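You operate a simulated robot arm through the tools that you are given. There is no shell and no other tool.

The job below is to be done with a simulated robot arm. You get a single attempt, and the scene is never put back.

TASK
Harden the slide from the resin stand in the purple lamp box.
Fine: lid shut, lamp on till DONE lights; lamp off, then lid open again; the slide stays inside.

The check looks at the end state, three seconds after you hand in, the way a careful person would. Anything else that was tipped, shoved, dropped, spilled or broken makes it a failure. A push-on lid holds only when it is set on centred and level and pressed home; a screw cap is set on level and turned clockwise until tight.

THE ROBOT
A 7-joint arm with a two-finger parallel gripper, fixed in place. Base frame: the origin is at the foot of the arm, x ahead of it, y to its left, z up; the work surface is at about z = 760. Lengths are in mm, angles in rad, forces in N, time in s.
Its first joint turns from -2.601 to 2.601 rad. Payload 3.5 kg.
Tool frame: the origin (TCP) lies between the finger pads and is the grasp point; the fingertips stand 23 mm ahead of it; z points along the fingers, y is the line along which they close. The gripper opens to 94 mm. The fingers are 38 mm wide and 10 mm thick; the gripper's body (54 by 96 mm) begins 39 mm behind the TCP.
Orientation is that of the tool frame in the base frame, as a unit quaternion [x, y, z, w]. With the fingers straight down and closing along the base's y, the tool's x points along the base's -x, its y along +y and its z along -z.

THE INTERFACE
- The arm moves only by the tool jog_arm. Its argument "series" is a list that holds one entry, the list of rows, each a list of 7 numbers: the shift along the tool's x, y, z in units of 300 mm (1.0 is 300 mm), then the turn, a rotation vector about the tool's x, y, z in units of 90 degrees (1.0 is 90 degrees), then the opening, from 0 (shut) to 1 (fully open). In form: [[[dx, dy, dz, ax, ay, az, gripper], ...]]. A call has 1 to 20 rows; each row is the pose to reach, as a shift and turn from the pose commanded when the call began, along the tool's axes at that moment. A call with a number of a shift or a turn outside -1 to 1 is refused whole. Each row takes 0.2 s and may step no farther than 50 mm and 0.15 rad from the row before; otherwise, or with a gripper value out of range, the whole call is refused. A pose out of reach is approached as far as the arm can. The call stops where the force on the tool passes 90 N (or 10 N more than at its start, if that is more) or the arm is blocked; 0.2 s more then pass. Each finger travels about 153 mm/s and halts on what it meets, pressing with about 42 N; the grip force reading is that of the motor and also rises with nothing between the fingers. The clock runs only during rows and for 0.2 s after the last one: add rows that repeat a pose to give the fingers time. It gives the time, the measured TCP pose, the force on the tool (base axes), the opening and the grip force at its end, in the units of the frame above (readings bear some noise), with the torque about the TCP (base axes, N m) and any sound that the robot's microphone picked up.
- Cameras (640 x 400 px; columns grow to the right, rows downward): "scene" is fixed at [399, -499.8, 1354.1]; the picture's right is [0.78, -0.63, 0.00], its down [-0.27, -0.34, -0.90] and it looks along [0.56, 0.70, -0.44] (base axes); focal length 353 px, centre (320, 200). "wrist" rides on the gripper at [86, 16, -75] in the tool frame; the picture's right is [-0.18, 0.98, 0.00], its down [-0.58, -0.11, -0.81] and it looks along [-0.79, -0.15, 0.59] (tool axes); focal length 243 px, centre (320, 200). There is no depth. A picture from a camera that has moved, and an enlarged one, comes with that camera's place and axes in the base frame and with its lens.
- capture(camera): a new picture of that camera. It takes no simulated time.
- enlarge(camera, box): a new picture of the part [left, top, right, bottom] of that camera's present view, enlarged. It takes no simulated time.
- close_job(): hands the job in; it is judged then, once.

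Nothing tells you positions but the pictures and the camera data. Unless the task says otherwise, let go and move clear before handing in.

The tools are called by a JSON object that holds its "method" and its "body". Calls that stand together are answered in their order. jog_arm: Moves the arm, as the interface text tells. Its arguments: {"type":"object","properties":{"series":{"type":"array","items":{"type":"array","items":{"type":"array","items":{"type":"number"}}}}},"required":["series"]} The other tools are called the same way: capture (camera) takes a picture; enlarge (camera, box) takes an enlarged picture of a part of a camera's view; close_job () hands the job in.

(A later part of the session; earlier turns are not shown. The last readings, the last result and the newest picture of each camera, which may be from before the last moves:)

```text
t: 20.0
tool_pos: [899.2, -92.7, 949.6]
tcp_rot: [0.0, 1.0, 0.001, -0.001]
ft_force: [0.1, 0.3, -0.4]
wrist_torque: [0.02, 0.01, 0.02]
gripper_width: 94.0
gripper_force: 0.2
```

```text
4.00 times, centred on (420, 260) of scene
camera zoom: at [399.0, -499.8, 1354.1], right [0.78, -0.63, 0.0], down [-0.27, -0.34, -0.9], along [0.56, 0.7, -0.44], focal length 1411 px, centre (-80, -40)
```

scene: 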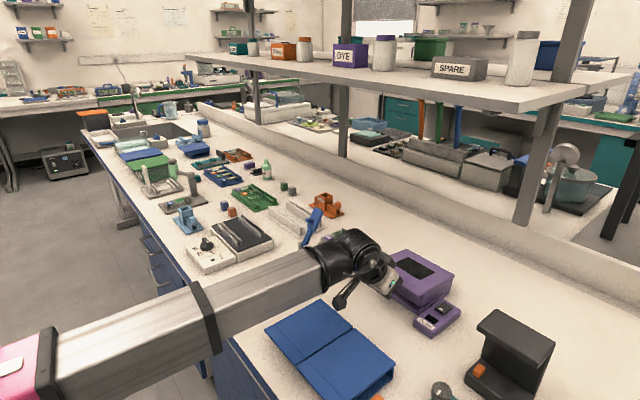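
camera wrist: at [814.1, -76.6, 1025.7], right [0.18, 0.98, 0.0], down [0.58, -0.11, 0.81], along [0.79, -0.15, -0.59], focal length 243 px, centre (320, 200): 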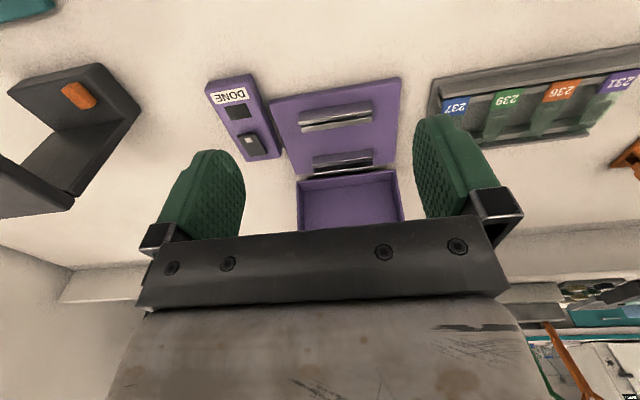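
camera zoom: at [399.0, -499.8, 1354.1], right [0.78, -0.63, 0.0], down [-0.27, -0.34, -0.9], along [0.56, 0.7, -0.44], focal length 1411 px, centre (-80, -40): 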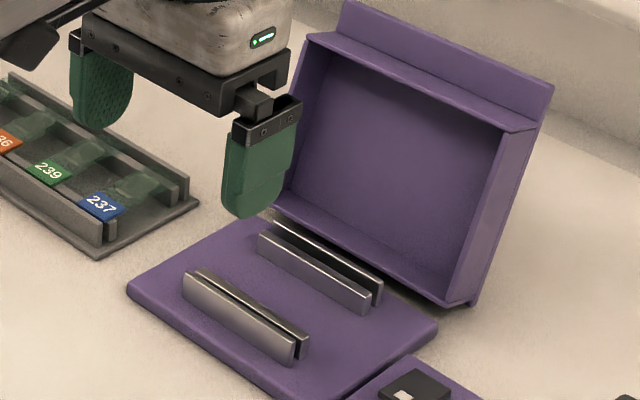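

I can see two rail pairs, each with an outer and an inner strip. I'll zoom in for exact positions.

{"method": "enlarge", "body": {"camera": "wrist", "box": [295, 90, 390, 175]}}

{"method": "enlarge", "body": {"camera": "scene", "box": [410, 258, 470, 308]}}

{"method": "enlarge", "body": {"camera": "wrist", "box": [430, 50, 640, 190]}}

```text
4.71 times, centred on (342, 132) of wrist
camera zoom: at [814.1, -76.6, 1025.7], right [0.18, 0.98, 0.0], down [0.58, -0.11, 0.81], along [0.79, -0.15, -0.59], focal length 1142 px, centre (214, 518)
```

zoom: 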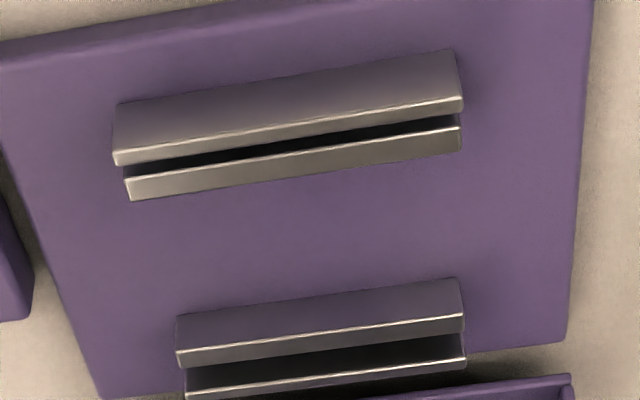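

```text
8.00 times, centred on (440, 283) of scene
camera zoom: at [399.0, -499.8, 1354.1], right [0.78, -0.63, 0.0], down [-0.27, -0.34, -0.9], along [0.56, 0.7, -0.44], focal length 2822 px, centre (-640, -464)
```

zoom: 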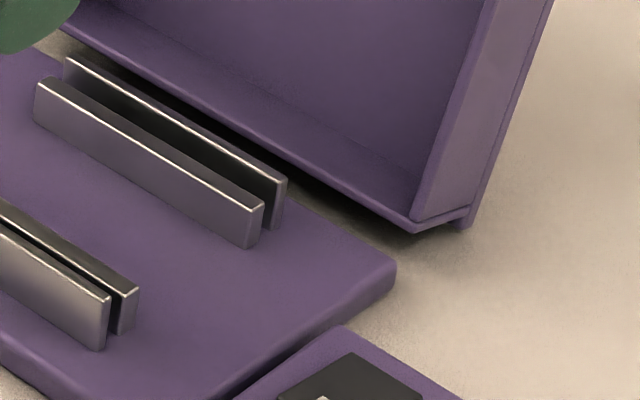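

```text
2.86 times, centred on (535, 120) of wrist
camera zoom: at [814.1, -76.6, 1025.7], right [0.18, 0.98, 0.0], down [0.58, -0.11, 0.81], along [0.79, -0.15, -0.59], focal length 693 px, centre (-294, 429)
```

zoom: 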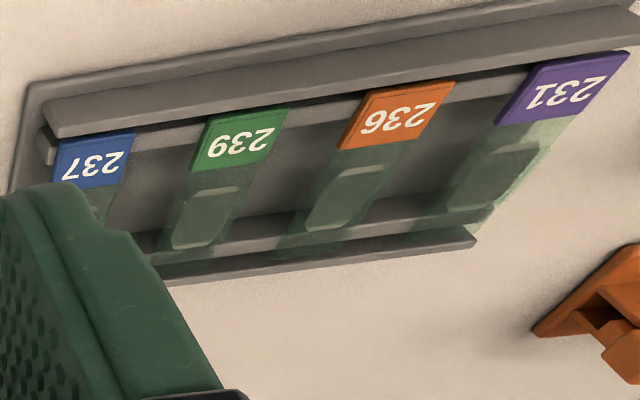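

I estimate the lamp tray ledges at z≈787.5, with stops at x≈982 and x≈1065, so the slide centre should go at about (1023, −90). Next I'll move high over to the resin stand for a close look at the slide and the bottle above it.

{"method": "jog_arm", "body": {"series": [[[0.03, 0, -0.14, 0, 0, 0, 1], [0.06, 0.1, -0.24, 0, 0, 0, 1], [0.11, 0.25, -0.267, 0, 0, 0, 1], [0.16, 0.4, -0.267, 0, 0, 0, 1], [0.21, 0.55, -0.267, 0, 0, 0, 1], [0.26, 0.7, -0.267, 0, 0, 0, 1], [0.3, 0.85, -0.267, 0, 0, 0, 1], [0.333, 0.967, -0.267, 0, 0, 0, 1]]]}}

{"method": "jog_arm", "body": {"series": [[[0.07, 0.14, 0, 0, 0, 0, 1], [0.14, 0.28, 0, 0, 0, 0, 1], [0.21, 0.42, 0, 0, 0, 0, 1], [0.28, 0.56, 0, 0, 0, 0, 1], [0.35, 0.7, 0, 0, 0, 0, 1], [0.42, 0.84, 0, 0, 0, 0, 1], [0.49, 0.98, 0, 0, 0, 0, 1], [0.49, 0.98, 0, 0, 0, 0, 1]]]}}

{"method": "capture", "body": {"camera": "wrist"}}

{"method": "capture", "body": {"camera": "scene"}}

```text
t: 21.8
tool_pos: [800.2, 197.6, 1029.6]
tcp_rot: [0.001, 1.0, 0.0, 0.0]
ft_force: [-0.2, 0.1, -0.3]
wrist_torque: [-0.02, 0.01, 0.02]
gripper_width: 93.9
gripper_force: 0.0
```

```text
t: 23.6
tool_pos: [656.2, 492.9, 1029.6]
tcp_rot: [0.0, 1.0, 0.0, -0.001]
ft_force: [0.8, -0.2, 0.0]
wrist_torque: [-0.03, -0.01, -0.05]
gripper_width: 94.2
gripper_force: 0.0
```

```text
taken
camera wrist: at [570.8, 508.1, 1105.0], right [0.18, 0.98, 0.0], down [0.58, -0.11, 0.81], along [0.79, -0.15, -0.59], focal length 243 px, centre (320, 200)
```

wrist: 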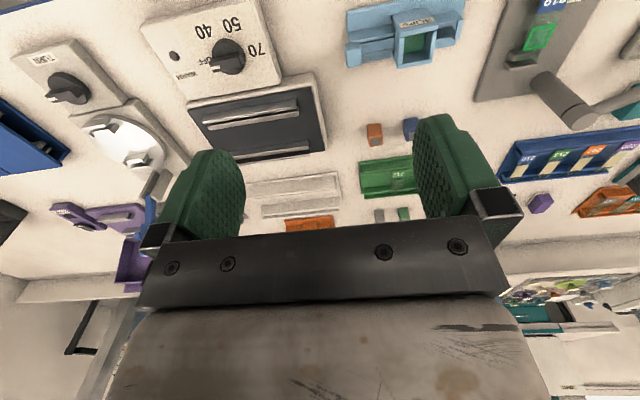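

```text
taken
```

scene: 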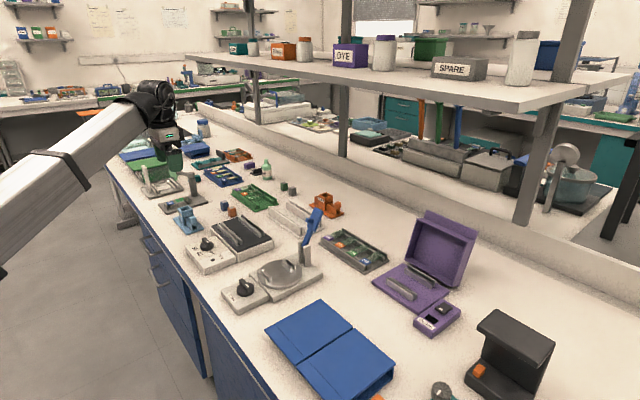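

The hood is still open. The resin stand is at the upper right of the wrist view, so I'll move closer to inspect the slide supports and the bottle overhang.

{"method": "jog_arm", "body": {"series": [[[0.053, 0.126, 0.017, 0, 0, 0, 1], [0.107, 0.252, 0.033, 0, 0, 0, 1], [0.16, 0.378, 0.05, 0, 0, 0, 1], [0.213, 0.505, 0.067, 0, 0, 0, 1], [0.267, 0.631, 0.083, 0, 0, 0, 1], [0.32, 0.757, 0.1, 0, 0, 0, 1], [0.32, 0.757, 0.1, 0, 0, 0, 1]]]}}

{"method": "capture", "body": {"camera": "wrist"}}

{"method": "enlarge", "body": {"camera": "wrist", "box": [230, 60, 450, 240]}}

```text
t: 25.2
tool_pos: [556.7, 720.2, 998.7]
tcp_rot: [0.0, 1.0, -0.001, 0.001]
ft_force: [0.2, -0.1, -0.4]
wrist_torque: [0.01, -0.01, 0.0]
gripper_width: 93.9
gripper_force: 0.0
```

```text
taken
camera wrist: at [472.1, 735.4, 1074.9], right [0.18, 0.98, 0.0], down [0.58, -0.11, 0.81], along [0.79, -0.15, -0.59], focal length 243 px, centre (320, 200)
```

wrist: 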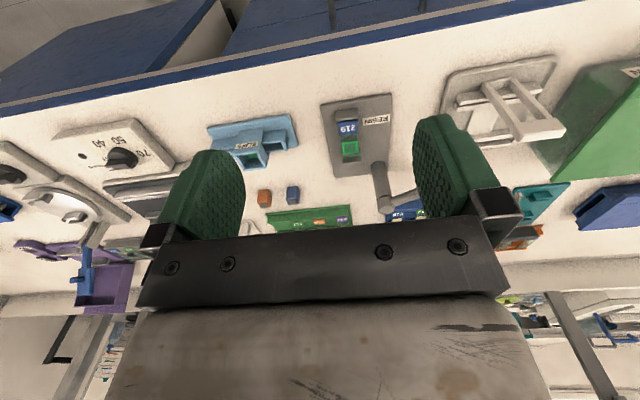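

```text
2.22 times, centred on (340, 150) of wrist
camera zoom: at [472.1, 735.4, 1074.9], right [0.18, 0.98, 0.0], down [0.58, -0.11, 0.81], along [0.79, -0.15, -0.59], focal length 539 px, centre (276, 311)
```

zoom: 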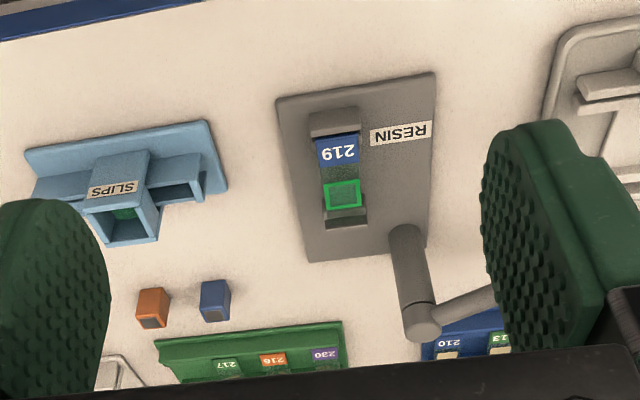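

The "RESIN" label confirms the stand and slide 219, and the bottle arm is swung away toward +y, clear of the slide. I'll zoom in closely on the slide and its supports.

{"method": "enlarge", "body": {"camera": "wrist", "box": [310, 85, 405, 180]}}

{"method": "enlarge", "body": {"camera": "scene", "box": [150, 160, 230, 225]}}

```text
4.21 times, centred on (358, 132) of wrist
camera zoom: at [472.1, 735.4, 1074.9], right [0.18, 0.98, 0.0], down [0.58, -0.11, 0.81], along [0.79, -0.15, -0.59], focal length 1022 px, centre (162, 484)
```

zoom: 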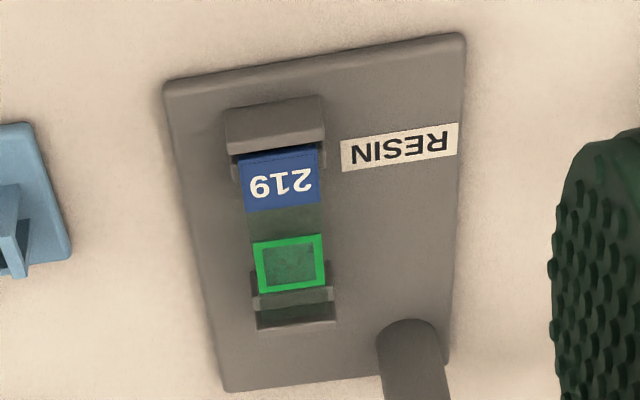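

```text
6.15 times, centred on (190, 192) of scene
camera zoom: at [399.0, -499.8, 1354.1], right [0.78, -0.63, 0.0], down [-0.27, -0.34, -0.9], along [0.56, 0.7, -0.44], focal length 2171 px, centre (1120, 246)
```

zoom: 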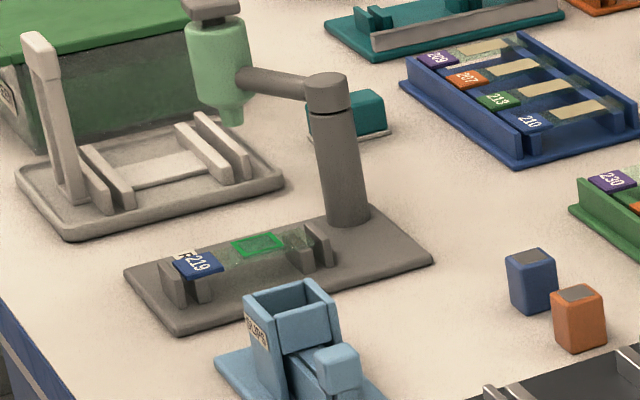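

Slide 219 is about 76×26 mm, centred near (722, 736), with its long axis along x and its ends on short ledges. I'll tilt 25° for reach and hover nearby to refine before descending.

{"method": "jog_arm", "body": {"series": [[[-0.069, 0.013, 0.058, 0, -0.0694, 0, 0.8], [-0.138, 0.026, 0.115, 0, -0.1389, 0, 0.7], [-0.208, 0.04, 0.173, 0, -0.2083, 0, 0.6], [-0.277, 0.053, 0.23, 0, -0.2778, 0, 0.6], [-0.277, 0.053, 0.23, 0, -0.2778, 0, 0.6]]]}}

{"method": "capture", "body": {"camera": "wrist"}}

{"method": "enlarge", "body": {"camera": "wrist", "box": [240, 60, 440, 220]}}

```text
t: 26.4
tool_pos: [642.3, 736.1, 930.7]
tcp_rot: [0.0, 0.976, 0.001, 0.218]
ft_force: [0.0, -0.3, -0.1]
wrist_torque: [0.03, -0.02, 0.02]
gripper_width: 56.5
gripper_force: 0.1
```

```text
taken
camera wrist: at [533.6, 751.2, 963.1], right [0.17, 0.98, 0.08], down [0.18, -0.11, 0.98], along [0.97, -0.15, -0.2], focal length 243 px, centre (320, 200)
```

wrist: 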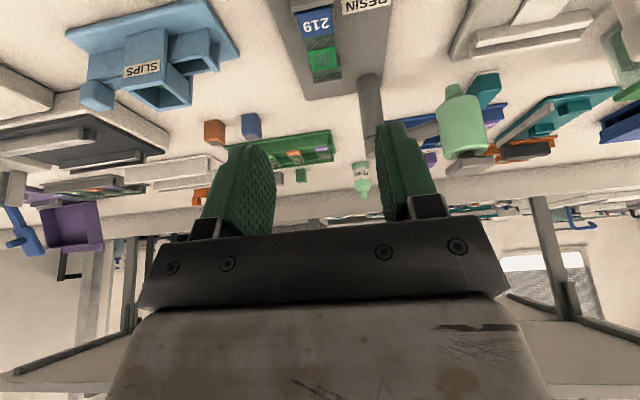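

```text
2.50 times, centred on (340, 140) of wrist
camera zoom: at [533.6, 751.2, 963.1], right [0.17, 0.98, 0.08], down [0.18, -0.11, 0.98], along [0.97, -0.15, -0.2], focal length 606 px, centre (270, 350)
```

zoom: 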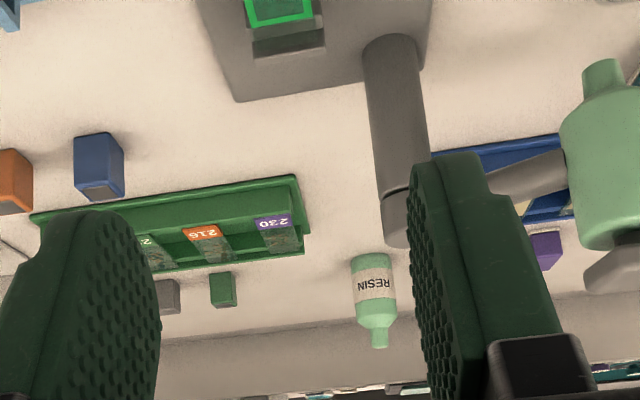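

The bottle is well clear on the +y side. I'll zoom in on the slide from this new angle to triangulate its height.

{"method": "enlarge", "body": {"camera": "wrist", "box": [270, 0, 370, 90]}}

```text
4.44 times, centred on (320, 45) of wrist
camera zoom: at [533.6, 751.2, 963.1], right [0.17, 0.98, 0.08], down [0.18, -0.11, 0.98], along [0.97, -0.15, -0.2], focal length 1078 px, centre (320, 889)
```

zoom: 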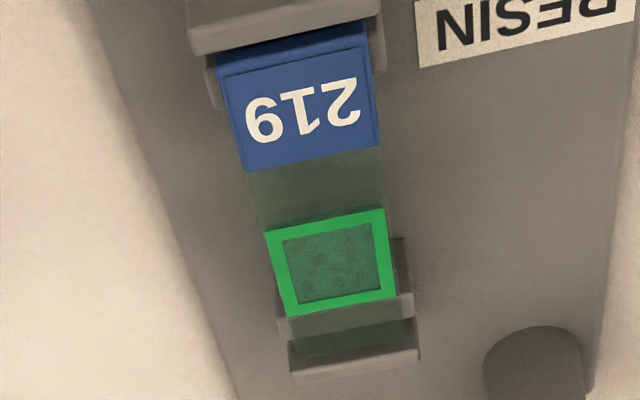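

The slide sits at z≈786 with its centre near (721.7, 735.3). I'll move the open fingers above it at z≈860 and re-check.

{"method": "jog_arm", "body": {"series": [[[-0.04, -0.001, 0.105, 0, 0, 0, 0.55], [-0.08, -0.002, 0.21, 0, 0, 0, 0.55], [-0.12, -0.003, 0.316, 0, 0, 0, 0.55], [-0.12, -0.003, 0.316, 0, 0, 0, 0.55], [-0.12, -0.003, 0.316, 0, 0, 0, 0.55]]]}}

{"method": "capture", "body": {"camera": "wrist"}}

{"method": "enlarge", "body": {"camera": "wrist", "box": [250, 40, 410, 200]}}

{"method": "enlarge", "body": {"camera": "scene", "box": [130, 120, 240, 225]}}

```text
t: 27.6
tool_pos: [713.7, 735.8, 861.2]
tcp_rot: [0.0, 0.976, 0.001, 0.216]
ft_force: [0.1, 0.3, -0.3]
wrist_torque: [0.01, 0.02, 0.02]
gripper_width: 52.0
gripper_force: 0.2
```

```text
taken
camera wrist: at [605.4, 750.8, 892.6], right [0.17, 0.98, 0.08], down [0.19, -0.11, 0.98], along [0.97, -0.15, -0.2], focal length 243 px, centre (320, 200)
```

wrist: 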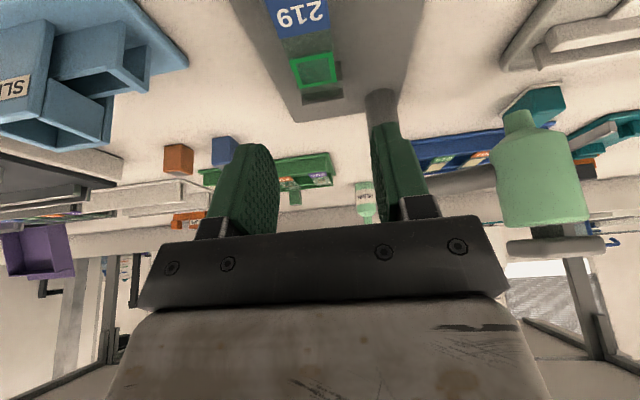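

```text
2.50 times, centred on (330, 120) of wrist
camera zoom: at [605.4, 750.8, 892.6], right [0.17, 0.98, 0.08], down [0.19, -0.11, 0.98], along [0.97, -0.15, -0.2], focal length 606 px, centre (295, 400)
```

zoom: 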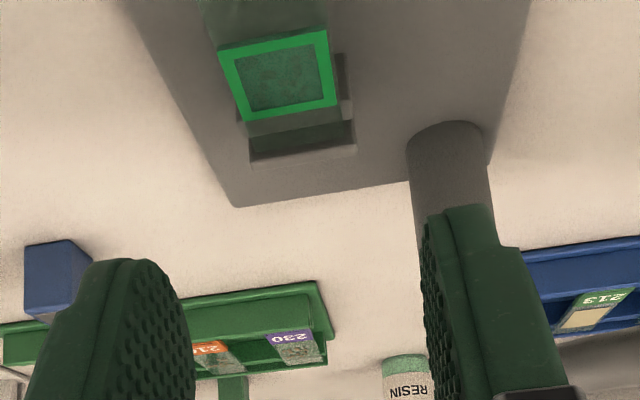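

```text
3.81 times, centred on (185, 172) of scene
camera zoom: at [399.0, -499.8, 1354.1], right [0.78, -0.63, 0.0], down [-0.27, -0.34, -0.9], along [0.56, 0.7, -0.44], focal length 1344 px, centre (834, 305)
```

zoom: 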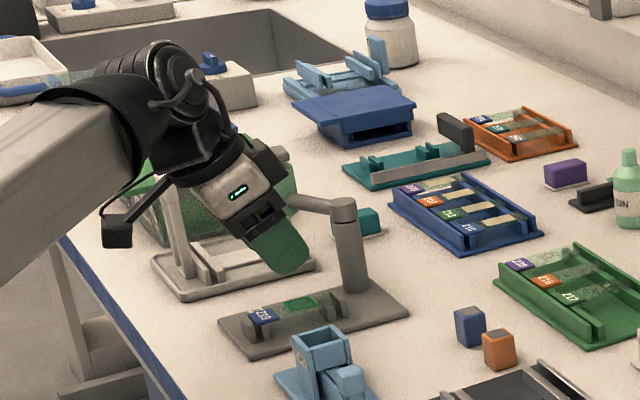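

Fingers are aligned with the slide; its centre y measures ≈734.9. I'm descending with the fingers open so they straddle it.

{"method": "jog_arm", "body": {"series": [[[0.028, -0.001, 0.0641, 0, 0, 0, 0.55], [0.0561, -0.002, 0.1283, 0, 0, 0, 0.55], [0.0735, -0.0027, 0.168, 0, 0, 0, 0.55], [0.0842, -0.0027, 0.1924, 0, 0, 0, 0.55], [0.0842, -0.0027, 0.1924, 0, 0, 0, 0.55]]]}}

{"method": "capture", "body": {"camera": "wrist"}}

{"method": "enlarge", "body": {"camera": "wrist", "box": [230, 100, 430, 230]}}

{"method": "enlarge", "body": {"camera": "scene", "box": [140, 150, 220, 225]}}

```text
t: 28.8
tool_pos: [714.1, 732.8, 797.8]
tcp_rot: [0.0, 0.976, 0.0, 0.216]
ft_force: [-0.4, 0.4, 4.0]
wrist_torque: [-0.1, 0.01, -0.01]
gripper_width: 51.5
gripper_force: 0.0
```

```text
taken
camera wrist: at [606.8, 748.9, 828.7], right [0.17, 0.98, 0.08], down [0.19, -0.11, 0.98], along [0.97, -0.15, -0.2], focal length 243 px, centre (320, 200)
```

wrist: 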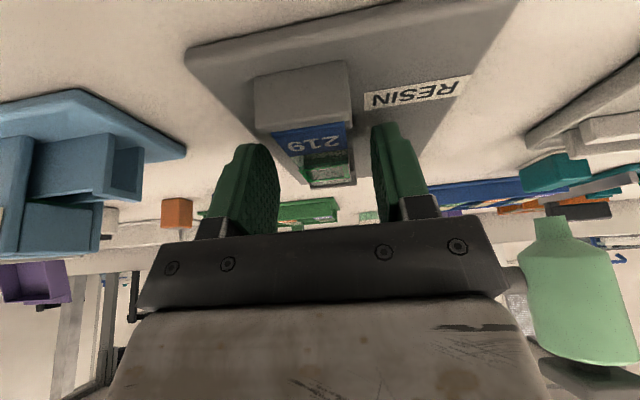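

```text
3.08 times, centred on (330, 165) of wrist
camera zoom: at [606.8, 748.9, 828.7], right [0.17, 0.98, 0.08], down [0.19, -0.11, 0.98], along [0.97, -0.15, -0.2], focal length 746 px, centre (289, 308)
```

zoom: 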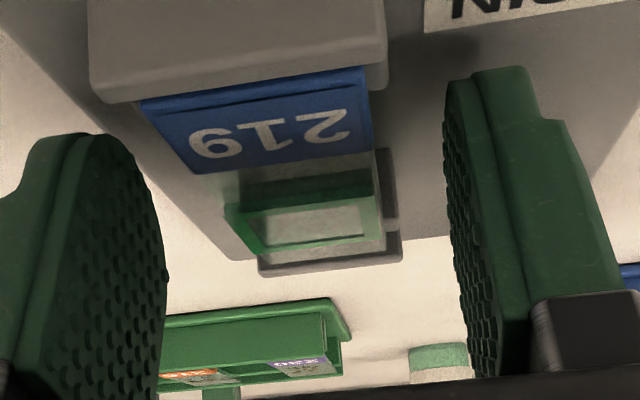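

```text
5.33 times, centred on (180, 188) of scene
camera zoom: at [399.0, -499.8, 1354.1], right [0.78, -0.63, 0.0], down [-0.27, -0.34, -0.9], along [0.56, 0.7, -0.44], focal length 1882 px, centre (1067, 267)
```

zoom: 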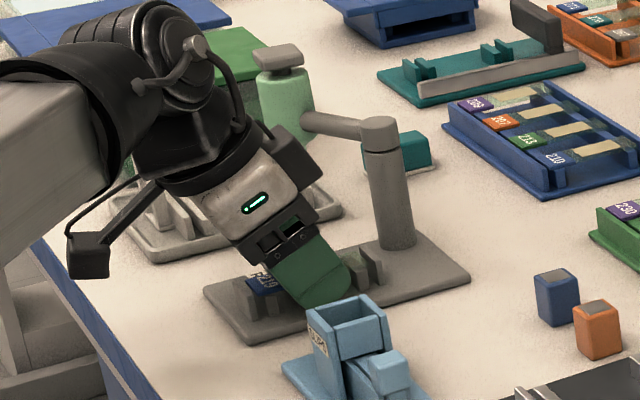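

Measured y is about 2 mm short, which suggests the arm is at its reach limit. I'll tilt 5° more for extra reach and re-check the position before closing.

{"method": "jog_arm", "body": {"series": [[[-0.001, 0, -0.002, 0, -0.028, 0, 0.55], [-0.001, 0, -0.003, 0, -0.0556, 0, 0.55], [-0.001, 0, -0.003, 0, -0.0556, 0, 0.55], [-0.001, 0, -0.003, 0, -0.0556, 0, 0.55]]]}}

{"method": "enlarge", "body": {"camera": "wrist", "box": [230, 90, 430, 230]}}

```text
t: 29.8
tool_pos: [715.9, 733.9, 796.7]
tcp_rot: [0.0, 0.966, -0.001, 0.259]
ft_force: [-1.1, 0.2, 0.0]
wrist_torque: [0.0, 0.0, -0.02]
gripper_width: 51.7
gripper_force: 0.0
```

```text
2.86 times, centred on (330, 160) of wrist
camera zoom: at [604.6, 748.8, 820.0], right [0.16, 0.98, 0.09], down [0.1, -0.11, 0.99], along [0.98, -0.15, -0.12], focal length 693 px, centre (291, 314)
```

zoom: 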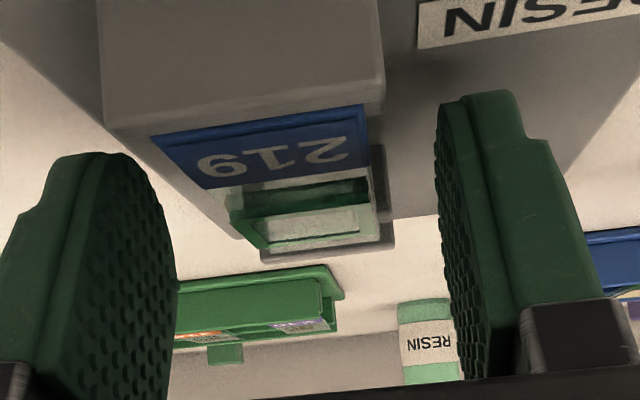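

The slide spans y 721.6–747.8 with its top at z≈786.7, and the fingers straddle it nearly centred. I'm closing gradually now.

{"method": "jog_arm", "body": {"series": [[[0, 0.0025, 0, 0, 0, 0, 0.48], [0, 0.0025, 0, 0, 0, 0, 0.4], [0, 0.0025, 0, 0, 0, 0, 0.34], [0, 0.0025, 0, 0, 0, 0, 0.31], [0, 0.0025, 0, 0, 0, 0, 0.28], [0, 0.0025, 0, 0, 0, 0, 0.26], [0, 0.0025, 0, 0, 0, 0, 0.24], [0, 0.0025, 0, 0, 0, 0, 0.22], [0, 0.0025, 0, 0, 0, 0, 0.2], [0, 0.0025, 0, 0, 0, 0, 0.2]]]}}

{"method": "enlarge", "body": {"camera": "wrist", "box": [230, 90, 430, 230]}}

```text
t: 32.0
tool_pos: [714.5, 733.6, 798.3]
tcp_rot: [0.0, 0.966, 0.001, 0.259]
ft_force: [0.4, 0.6, -0.3]
wrist_torque: [-0.01, 0.01, 0.0]
gripper_width: 24.7
gripper_force: 41.4
```

```text
2.86 times, centred on (330, 160) of wrist
camera zoom: at [604.2, 749.3, 820.3], right [0.16, 0.98, 0.09], down [0.1, -0.11, 0.99], along [0.98, -0.15, -0.12], focal length 693 px, centre (291, 314)
```

zoom: 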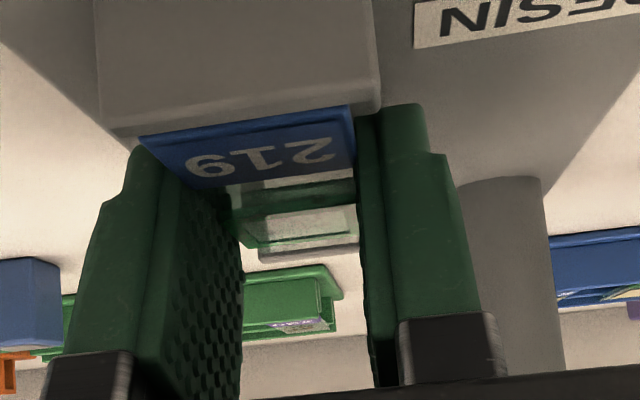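

The grip holds at 24.7 mm with 41 N. I'm lifting straight up slowly and checking that the slide comes along.

{"method": "jog_arm", "body": {"series": [[[-0.0083, 0, -0.0144, 0, 0, 0, 0.2], [-0.0167, 0, -0.0289, 0, 0, 0, 0.2], [-0.0333, 0, -0.0577, 0, 0, 0, 0.2], [-0.05, 0, -0.0866, 0, 0, 0, 0.2], [-0.0667, 0, -0.1155, 0, 0, 0, 0.2], [-0.0667, 0, -0.1155, 0, 0, 0, 0.2]]]}}

{"method": "capture", "body": {"camera": "wrist"}}

{"method": "enlarge", "body": {"camera": "wrist", "box": [230, 90, 430, 230]}}

{"method": "enlarge", "body": {"camera": "scene", "box": [140, 140, 220, 225]}}

```text
t: 33.4
tool_pos: [715.8, 734.6, 836.8]
tcp_rot: [0.0, 0.966, 0.0, 0.26]
ft_force: [0.7, 0.6, -0.7]
wrist_torque: [0.02, -0.02, 0.02]
gripper_width: 24.5
gripper_force: 42.0
```

```text
taken
camera wrist: at [605.1, 749.6, 859.4], right [0.16, 0.98, 0.09], down [0.1, -0.11, 0.99], along [0.98, -0.15, -0.12], focal length 243 px, centre (320, 200)
```

wrist: 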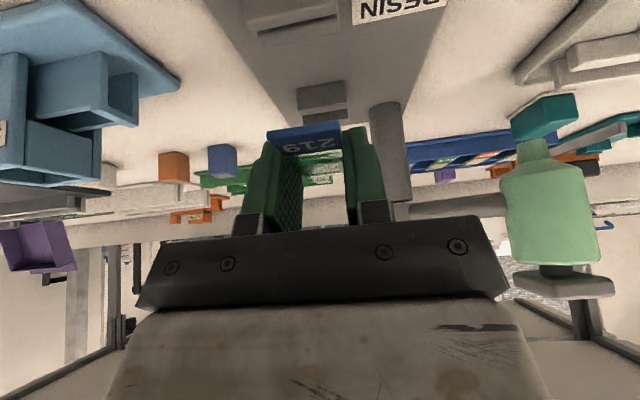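

```text
2.86 times, centred on (330, 160) of wrist
camera zoom: at [605.1, 749.6, 859.4], right [0.16, 0.98, 0.09], down [0.1, -0.11, 0.99], along [0.98, -0.15, -0.12], focal length 693 px, centre (291, 314)
```

zoom: 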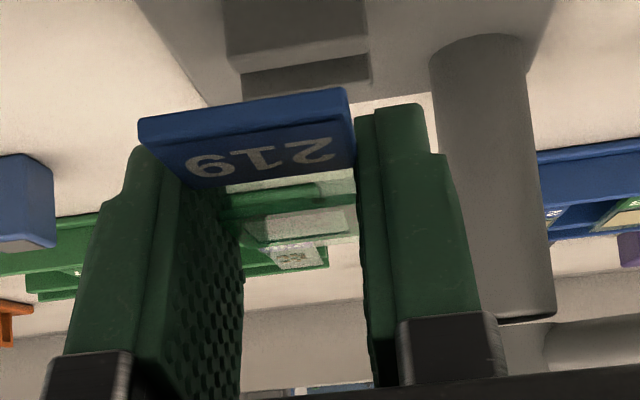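

```text
4.71 times, centred on (180, 182) of scene
camera zoom: at [399.0, -499.8, 1354.1], right [0.78, -0.63, 0.0], down [-0.27, -0.34, -0.9], along [0.56, 0.7, -0.44], focal length 1660 px, centre (979, 282)
```

zoom: 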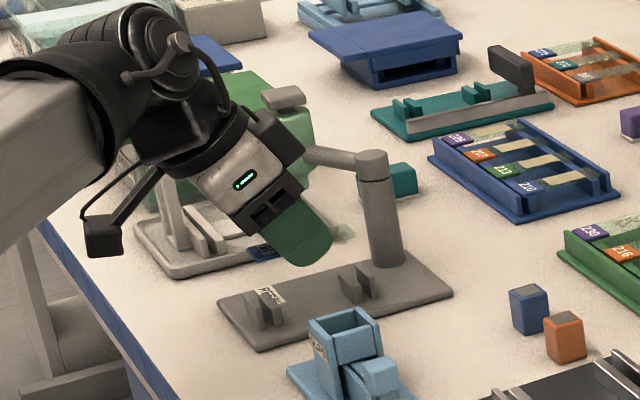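

The slide is lifted level and held firmly. I'm carrying it up and inward first, then across toward the lamp box at a safe height.

{"method": "jog_arm", "body": {"series": [[[-0.025, 0, -0.0433, 0, 0, 0, 0.2], [-0.0625, 0, -0.108, 0, 0, 0, 0.2], [-0.1, 0, -0.1732, 0, 0, 0, 0.2], [-0.089, -0.0625, -0.2788, 0, 0, 0, 0.2], [-0.0775, -0.125, -0.3844, 0, 0, 0, 0.2], [-0.066, -0.1875, -0.49, 0, 0, 0, 0.2], [-0.055, -0.25, -0.5955, 0, 0, 0, 0.2], [-0.055, -0.25, -0.5955, 0, 0, 0, 0.2]]]}}

{"method": "capture", "body": {"camera": "wrist"}}

```text
t: 35.2
tool_pos: [638.8, 655.3, 1000.8]
tcp_rot: [0.0, 0.966, -0.001, 0.259]
ft_force: [0.7, 0.6, -0.6]
wrist_torque: [-0.01, -0.03, -0.01]
gripper_width: 24.2
gripper_force: 42.2
```

```text
taken
camera wrist: at [529.1, 673.2, 1022.6], right [0.16, 0.98, 0.09], down [0.1, -0.11, 0.99], along [0.98, -0.15, -0.12], focal length 243 px, centre (320, 200)
```

wrist: 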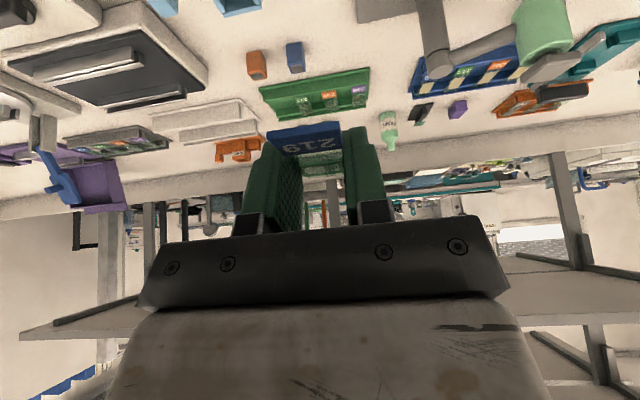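

Holding well, with the path ahead clear at this height. I'll continue across toward the lamp box.

{"method": "jog_arm", "body": {"series": [[[-0.0354, -0.138, 0.0149, 0, 0, 0, 0.2], [-0.0708, -0.276, 0.0299, 0, 0, 0, 0.2], [-0.1062, -0.414, 0.0448, 0, 0, 0, 0.2], [-0.1415, -0.5525, 0.0597, 0, 0, 0, 0.2], [-0.177, -0.69, 0.0746, 0, 0, 0, 0.2], [-0.2123, -0.829, 0.0896, 0, 0, 0, 0.2], [-0.2477, -0.967, 0.1045, 0, 0, 0, 0.2]]]}}

{"method": "jog_arm", "body": {"series": [[[-0.0397, -0.1167, 0.0229, 0, 0, 0, 0.2], [-0.0794, -0.2333, 0.0458, 0, 0, 0, 0.2], [-0.1191, -0.35, 0.0687, 0, 0, 0, 0.2], [-0.1588, -0.4667, 0.0917, 0, 0, 0, 0.2], [-0.1984, -0.5833, 0.1146, 0, 0, 0, 0.2], [-0.2381, -0.7, 0.1375, 0, 0, 0, 0.2], [-0.2778, -0.8167, 0.1604, 0, 0, 0, 0.2], [-0.3175, -0.9333, 0.1833, 0, 0, 0, 0.2]]]}}

{"method": "capture", "body": {"camera": "wrist"}}

{"method": "capture", "body": {"camera": "scene"}}

```text
t: 36.8
tool_pos: [717.0, 369.8, 1010.4]
tcp_rot: [-0.001, 0.966, 0.0, 0.259]
ft_force: [-0.2, 0.0, -0.2]
wrist_torque: [0.05, -0.01, 0.0]
gripper_width: 24.3
gripper_force: 42.3
```

```text
t: 38.6
tool_pos: [829.0, 89.0, 1013.1]
tcp_rot: [-0.001, 0.966, 0.001, 0.259]
ft_force: [0.2, -0.1, 0.9]
wrist_torque: [0.0, -0.01, 0.01]
gripper_width: 24.4
gripper_force: 42.1
```

```text
taken
camera wrist: at [718.2, 104.0, 1035.1], right [0.16, 0.98, 0.09], down [0.1, -0.11, 0.99], along [0.98, -0.15, -0.12], focal length 243 px, centre (320, 200)
```

wrist: 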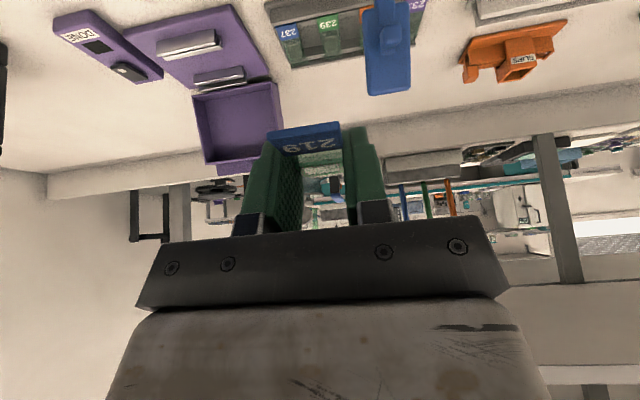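

```text
taken
```

scene: 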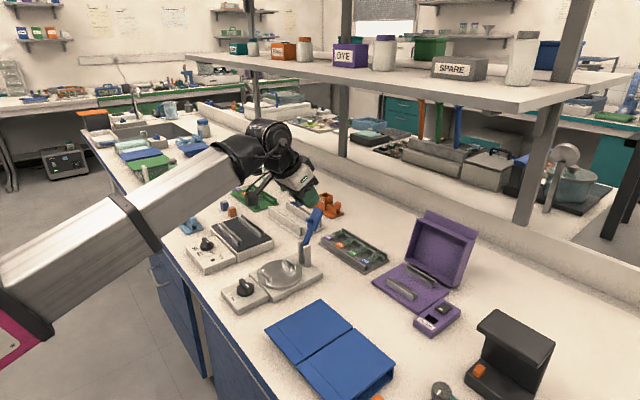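

The hood is still open. I'm moving to a hover in front of and above the tray.

{"method": "jog_arm", "body": {"series": [[[-0.0339, -0.0995, 0.0536, 0, 0, 0, 0.2], [-0.0678, -0.199, 0.1071, 0, 0, 0, 0.2], [-0.1017, -0.2985, 0.1607, 0, 0, 0, 0.2], [-0.1355, -0.398, 0.2142, 0, 0, 0, 0.2], [-0.1694, -0.4975, 0.2678, 0, 0, 0, 0.2], [-0.2033, -0.597, 0.3213, 0, 0, 0, 0.2], [-0.2033, -0.597, 0.3213, 0, 0, 0, 0.2]]]}}

{"method": "capture", "body": {"camera": "wrist"}}

{"method": "enlarge", "body": {"camera": "wrist", "box": [220, 20, 440, 180]}}

```text
t: 40.2
tool_pos: [931.4, -91.4, 959.1]
tcp_rot: [0.0, 0.966, 0.0, 0.259]
ft_force: [0.6, 0.9, -0.5]
wrist_torque: [0.0, 0.01, -0.01]
gripper_width: 24.5
gripper_force: 42.3
```

```text
taken
camera wrist: at [820.3, -75.6, 981.4], right [0.16, 0.98, 0.09], down [0.1, -0.11, 0.99], along [0.98, -0.15, -0.12], focal length 243 px, centre (320, 200)
```

wrist: 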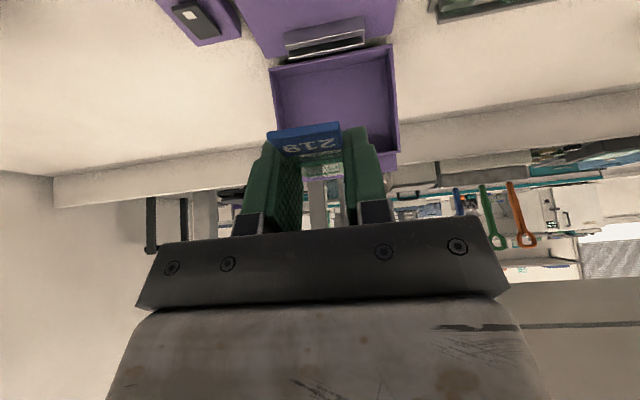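

```text
2.50 times, centred on (330, 100) of wrist
camera zoom: at [820.3, -75.6, 981.4], right [0.16, 0.98, 0.09], down [0.1, -0.11, 0.99], along [0.98, -0.15, -0.12], focal length 606 px, centre (295, 450)
```

zoom: 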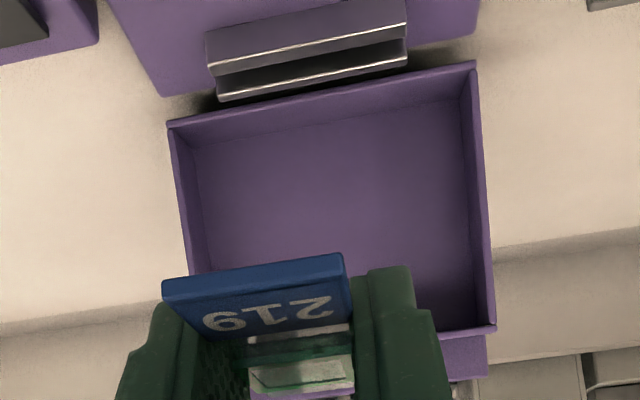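

The tray is ahead and the slide is level. I'm moving to a hover just above the rails, near x=1017 and z=850.

{"method": "jog_arm", "body": {"series": [[[-0.0164, 0.001, 0.1143, 0, 0, 0, 0.2], [-0.0328, 0.002, 0.2286, 0, 0, 0, 0.2], [-0.0491, 0.003, 0.343, 0, 0, 0, 0.2], [-0.0655, 0.0035, 0.4573, 0, 0, 0, 0.2], [-0.0655, 0.0035, 0.4573, 0, 0, 0, 0.2], [-0.0655, 0.0035, 0.4573, 0, 0, 0, 0.2]]]}}

{"method": "capture", "body": {"camera": "wrist"}}

{"method": "enlarge", "body": {"camera": "wrist", "box": [220, 0, 440, 180]}}

{"method": "enlarge", "body": {"camera": "scene", "box": [370, 200, 480, 310]}}

```text
t: 41.6
tool_pos: [1016.8, -87.6, 847.7]
tcp_rot: [0.001, 0.966, 0.0, 0.259]
ft_force: [0.0, 0.3, 0.0]
wrist_torque: [0.0, 0.01, 0.0]
gripper_width: 24.4
gripper_force: 41.7
```

```text
taken
camera wrist: at [905.5, -72.6, 870.9], right [0.16, 0.98, 0.09], down [0.1, -0.11, 0.99], along [0.98, -0.15, -0.12], focal length 243 px, centre (320, 200)
```

wrist: 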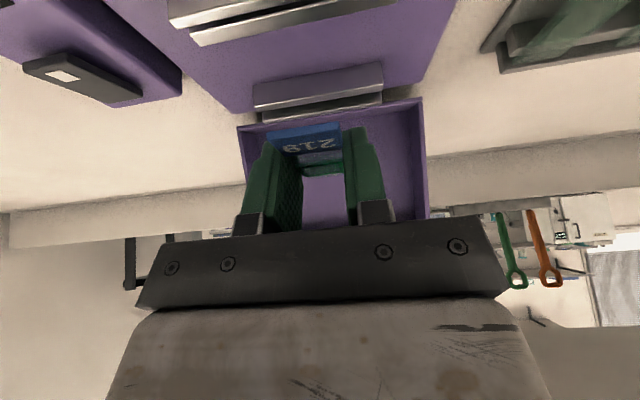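

```text
2.22 times, centred on (330, 90) of wrist
camera zoom: at [905.5, -72.6, 870.9], right [0.16, 0.98, 0.09], down [0.1, -0.11, 0.99], along [0.98, -0.15, -0.12], focal length 539 px, centre (298, 444)
```

zoom: 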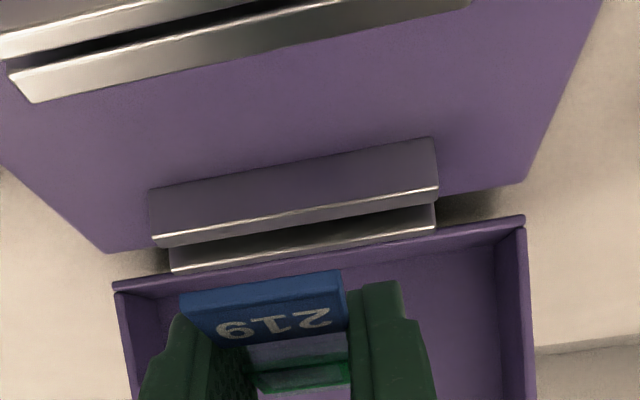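

```text
3.64 times, centred on (425, 255) of scene
camera zoom: at [399.0, -499.8, 1354.1], right [0.78, -0.63, 0.0], down [-0.27, -0.34, -0.9], along [0.56, 0.7, -0.44], focal length 1283 px, centre (-62, 0)
```

zoom: 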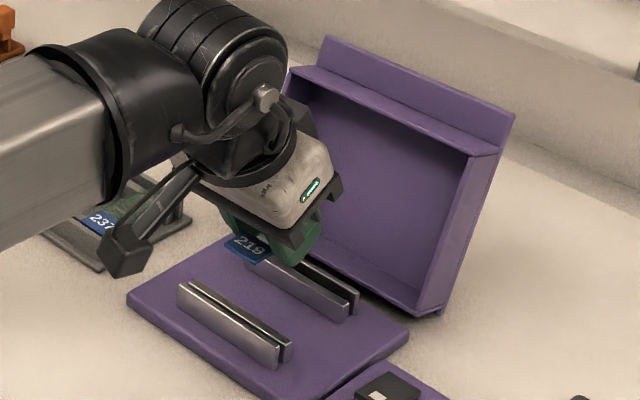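

Rails are confirmed: ledges at x 988–995 and from 1051, z≈787.6; stops at about 981 and 1064.5. I'm shifting −1.5 mm and descending to just above the ledges.

{"method": "jog_arm", "body": {"series": [[[0.0246, -0.003, 0.0393, 0, 0, 0, 0.2], [0.0493, -0.005, 0.0786, 0, 0, 0, 0.2], [0.065, -0.006, 0.104, 0, 0, 0, 0.2], [0.0739, -0.006, 0.1179, 0, 0, 0, 0.2], [0.0739, -0.006, 0.1179, 0, 0, 0, 0.2]]]}}

{"method": "capture", "body": {"camera": "wrist"}}

{"method": "enlarge", "body": {"camera": "wrist", "box": [210, 40, 430, 190]}}

{"method": "enlarge", "body": {"camera": "scene", "box": [390, 230, 460, 300]}}

```text
t: 42.8
tool_pos: [1014.2, -89.6, 806.3]
tcp_rot: [0.0, 0.966, 0.0, 0.258]
ft_force: [-0.4, 0.0, 0.2]
wrist_torque: [-0.03, -0.01, 0.01]
gripper_width: 24.5
gripper_force: 41.7
```

```text
taken
camera wrist: at [904.2, -74.3, 829.0], right [0.16, 0.98, 0.09], down [0.1, -0.11, 0.99], along [0.98, -0.15, -0.12], focal length 243 px, centre (320, 200)
```

wrist: 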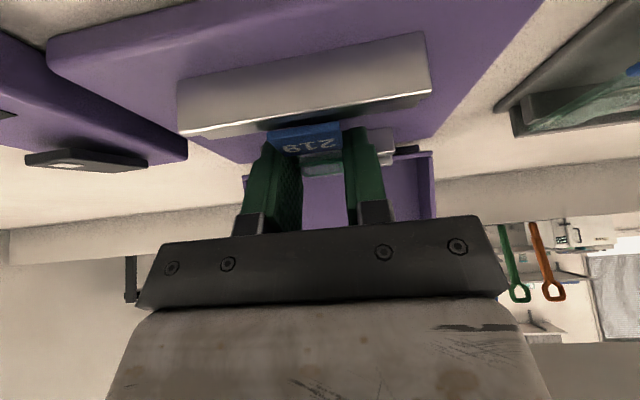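

```text
2.67 times, centred on (320, 115) of wrist
camera zoom: at [904.2, -74.3, 829.0], right [0.16, 0.98, 0.09], down [0.1, -0.11, 0.99], along [0.98, -0.15, -0.12], focal length 647 px, centre (320, 427)
```

zoom: 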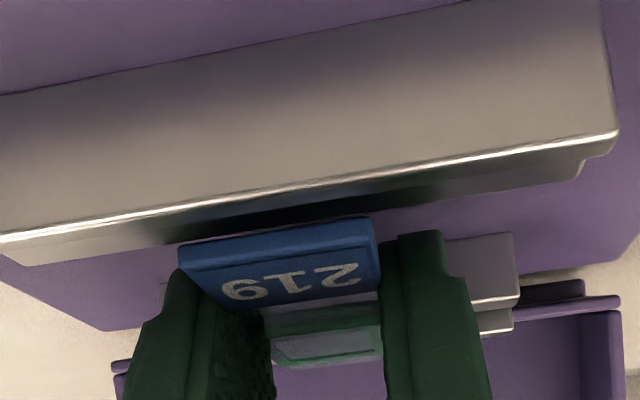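

```text
5.71 times, centred on (425, 265) of scene
camera zoom: at [399.0, -499.8, 1354.1], right [0.78, -0.63, 0.0], down [-0.27, -0.34, -0.9], along [0.56, 0.7, -0.44], focal length 2016 px, centre (-280, -171)
```

zoom: 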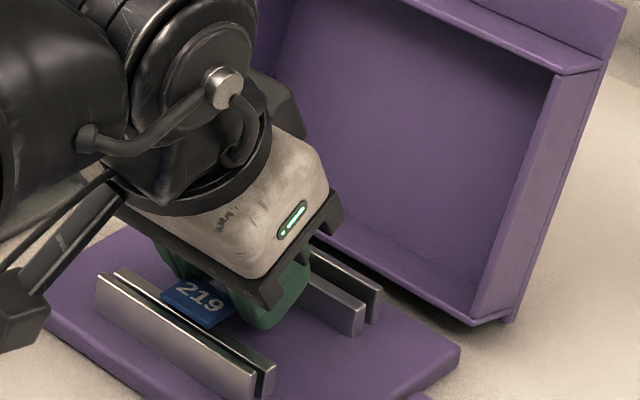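

The slide's near end is just inside the front stop and roughly centred in the gap. I'm lowering the last few millimetres, watching for contact.

{"method": "jog_arm", "body": {"series": [[[0.0013, 0, 0.0069, 0, 0, 0, 0.2], [0.0038, 0, 0.0113, 0, 0, 0, 0.2], [0.0055, 0, 0.0142, 0, 0, 0, 0.2], [0.0055, 0, 0.0142, 0, 0, 0, 0.2], [0.0055, 0, 0.0142, 0, 0, 0, 0.2]]]}}

{"method": "enlarge", "body": {"camera": "wrist", "box": [210, 40, 430, 190]}}

{"method": "enlarge", "body": {"camera": "scene", "box": [395, 240, 455, 300]}}

```text
t: 44.0
tool_pos: [1014.4, -90.6, 801.4]
tcp_rot: [0.0, 0.966, 0.0, 0.259]
ft_force: [0.3, -0.2, 0.7]
wrist_torque: [0.0, 0.02, 0.01]
gripper_width: 24.5
gripper_force: 41.7
```

```text
2.67 times, centred on (320, 115) of wrist
camera zoom: at [905.0, -74.9, 825.0], right [0.16, 0.98, 0.09], down [0.1, -0.11, 0.99], along [0.98, -0.15, -0.12], focal length 647 px, centre (320, 427)
```

zoom: 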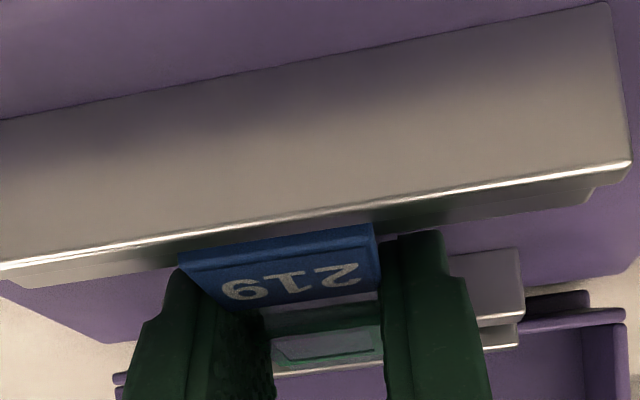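

```text
6.67 times, centred on (425, 270) of scene
camera zoom: at [399.0, -499.8, 1354.1], right [0.78, -0.63, 0.0], down [-0.27, -0.34, -0.9], along [0.56, 0.7, -0.44], focal length 2352 px, centre (-380, -267)
```

zoom: 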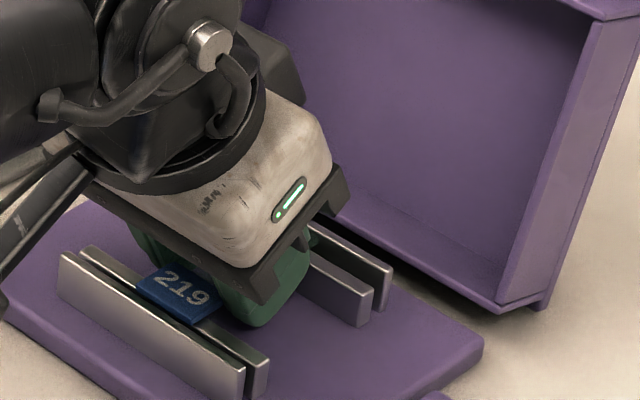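

No contact yet. I'm lowering in sub-millimetre steps.

{"method": "jog_arm", "body": {"series": [[[0.0008, 0, 0.0015, 0, 0, 0, 0.2], [0.0017, 0, 0.0029, 0, 0, 0, 0.2], [0.0017, 0, 0.0029, 0, 0, 0, 0.2]]]}}

{"method": "jog_arm", "body": {"series": [[[0.0008, 0, 0.0015, 0, 0, 0, 0.2], [0.0017, 0, 0.0029, 0, 0, 0, 0.2], [0.0017, 0, 0.0029, 0, 0, 0, 0.2]]]}}

{"method": "enlarge", "body": {"camera": "wrist", "box": [210, 40, 430, 190]}}

{"method": "enlarge", "body": {"camera": "scene", "box": [395, 250, 445, 300]}}

```text
t: 44.8
tool_pos: [1015.6, -92.6, 801.7]
tcp_rot: [0.0, 0.966, 0.0, 0.26]
ft_force: [-0.6, 1.1, 2.2]
wrist_torque: [0.0, -0.03, 0.0]
gripper_width: 24.7
gripper_force: 42.0
```

```text
t: 45.6
tool_pos: [1016.1, -91.5, 801.3]
tcp_rot: [0.0, 0.966, 0.0, 0.259]
ft_force: [0.2, 1.5, 11.7]
wrist_torque: [0.04, 0.04, 0.0]
gripper_width: 24.6
gripper_force: 41.6
```

```text
2.67 times, centred on (320, 115) of wrist
camera zoom: at [905.2, -75.6, 823.9], right [0.16, 0.98, 0.09], down [0.1, -0.11, 0.99], along [0.98, -0.15, -0.11], focal length 647 px, centre (320, 427)
```

zoom: 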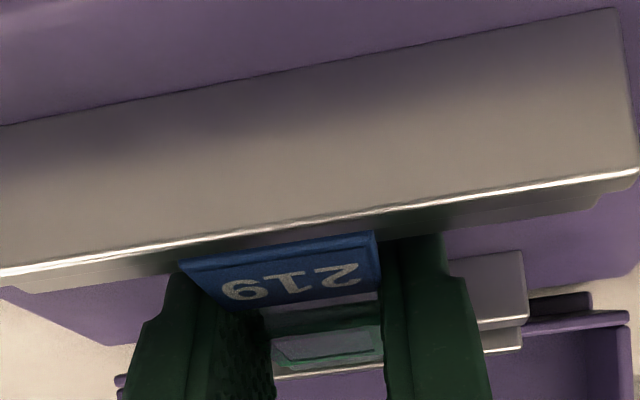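

```text
8.00 times, centred on (420, 275) of scene
camera zoom: at [399.0, -499.8, 1354.1], right [0.78, -0.63, 0.0], down [-0.27, -0.34, -0.9], along [0.56, 0.7, -0.44], focal length 2822 px, centre (-480, -400)
```

zoom: 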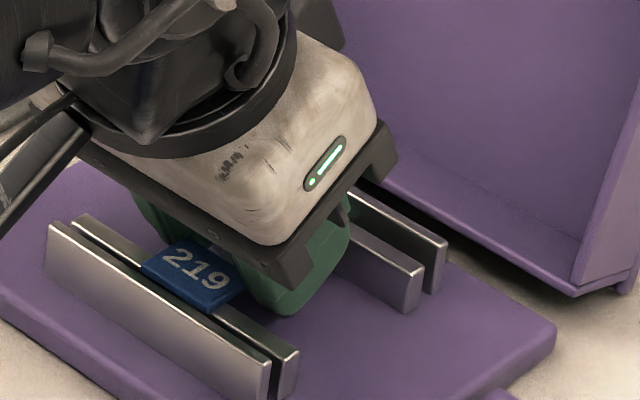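

Contact registered at about 12 N upward, matching the slide resting on both ledges. I'm releasing gently.

{"method": "jog_arm", "body": {"series": [[[-0.0005, 0, -0.001, 0, 0, 0, 0.27], [-0.0005, 0, -0.001, 0, 0, 0, 0.29], [-0.0005, 0, -0.001, 0, 0, 0, 0.32], [-0.0005, 0, -0.001, 0, 0, 0, 0.36], [-0.0005, 0, -0.001, 0, 0, 0, 0.42], [-0.0005, 0, -0.001, 0, 0, 0, 0.48], [-0.0005, 0, -0.001, 0, 0, 0, 0.48]]]}}

{"method": "enlarge", "body": {"camera": "wrist", "box": [210, 40, 430, 190]}}

{"method": "enlarge", "body": {"camera": "scene", "box": [395, 250, 445, 300]}}

```text
t: 47.2
tool_pos: [1015.1, -90.5, 801.6]
tcp_rot: [0.0, 0.966, 0.001, 0.258]
ft_force: [-1.7, 1.5, 2.2]
wrist_torque: [0.04, 0.03, 0.01]
gripper_width: 44.6
gripper_force: 0.0
```

```text
2.67 times, centred on (320, 115) of wrist
camera zoom: at [905.1, -75.6, 823.6], right [0.16, 0.98, 0.09], down [0.1, -0.11, 0.99], along [0.98, -0.15, -0.12], focal length 647 px, centre (320, 427)
```

zoom: 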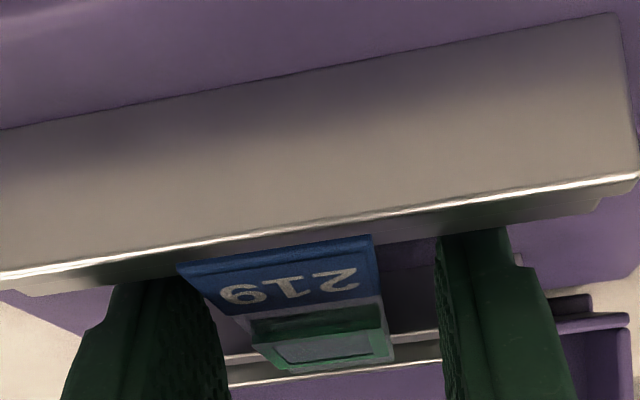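

```text
8.00 times, centred on (420, 275) of scene
camera zoom: at [399.0, -499.8, 1354.1], right [0.78, -0.63, 0.0], down [-0.27, -0.34, -0.9], along [0.56, 0.7, -0.44], focal length 2822 px, centre (-480, -400)
```

zoom: 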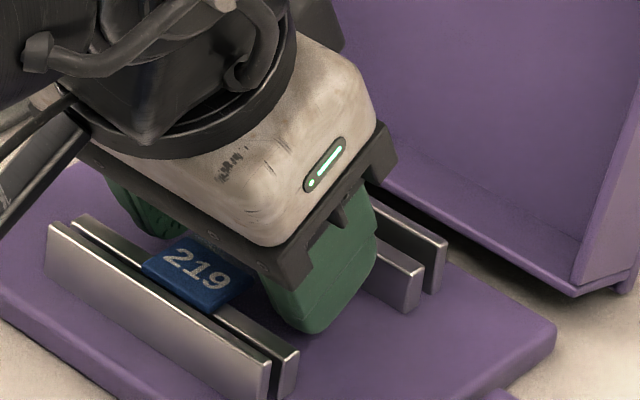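

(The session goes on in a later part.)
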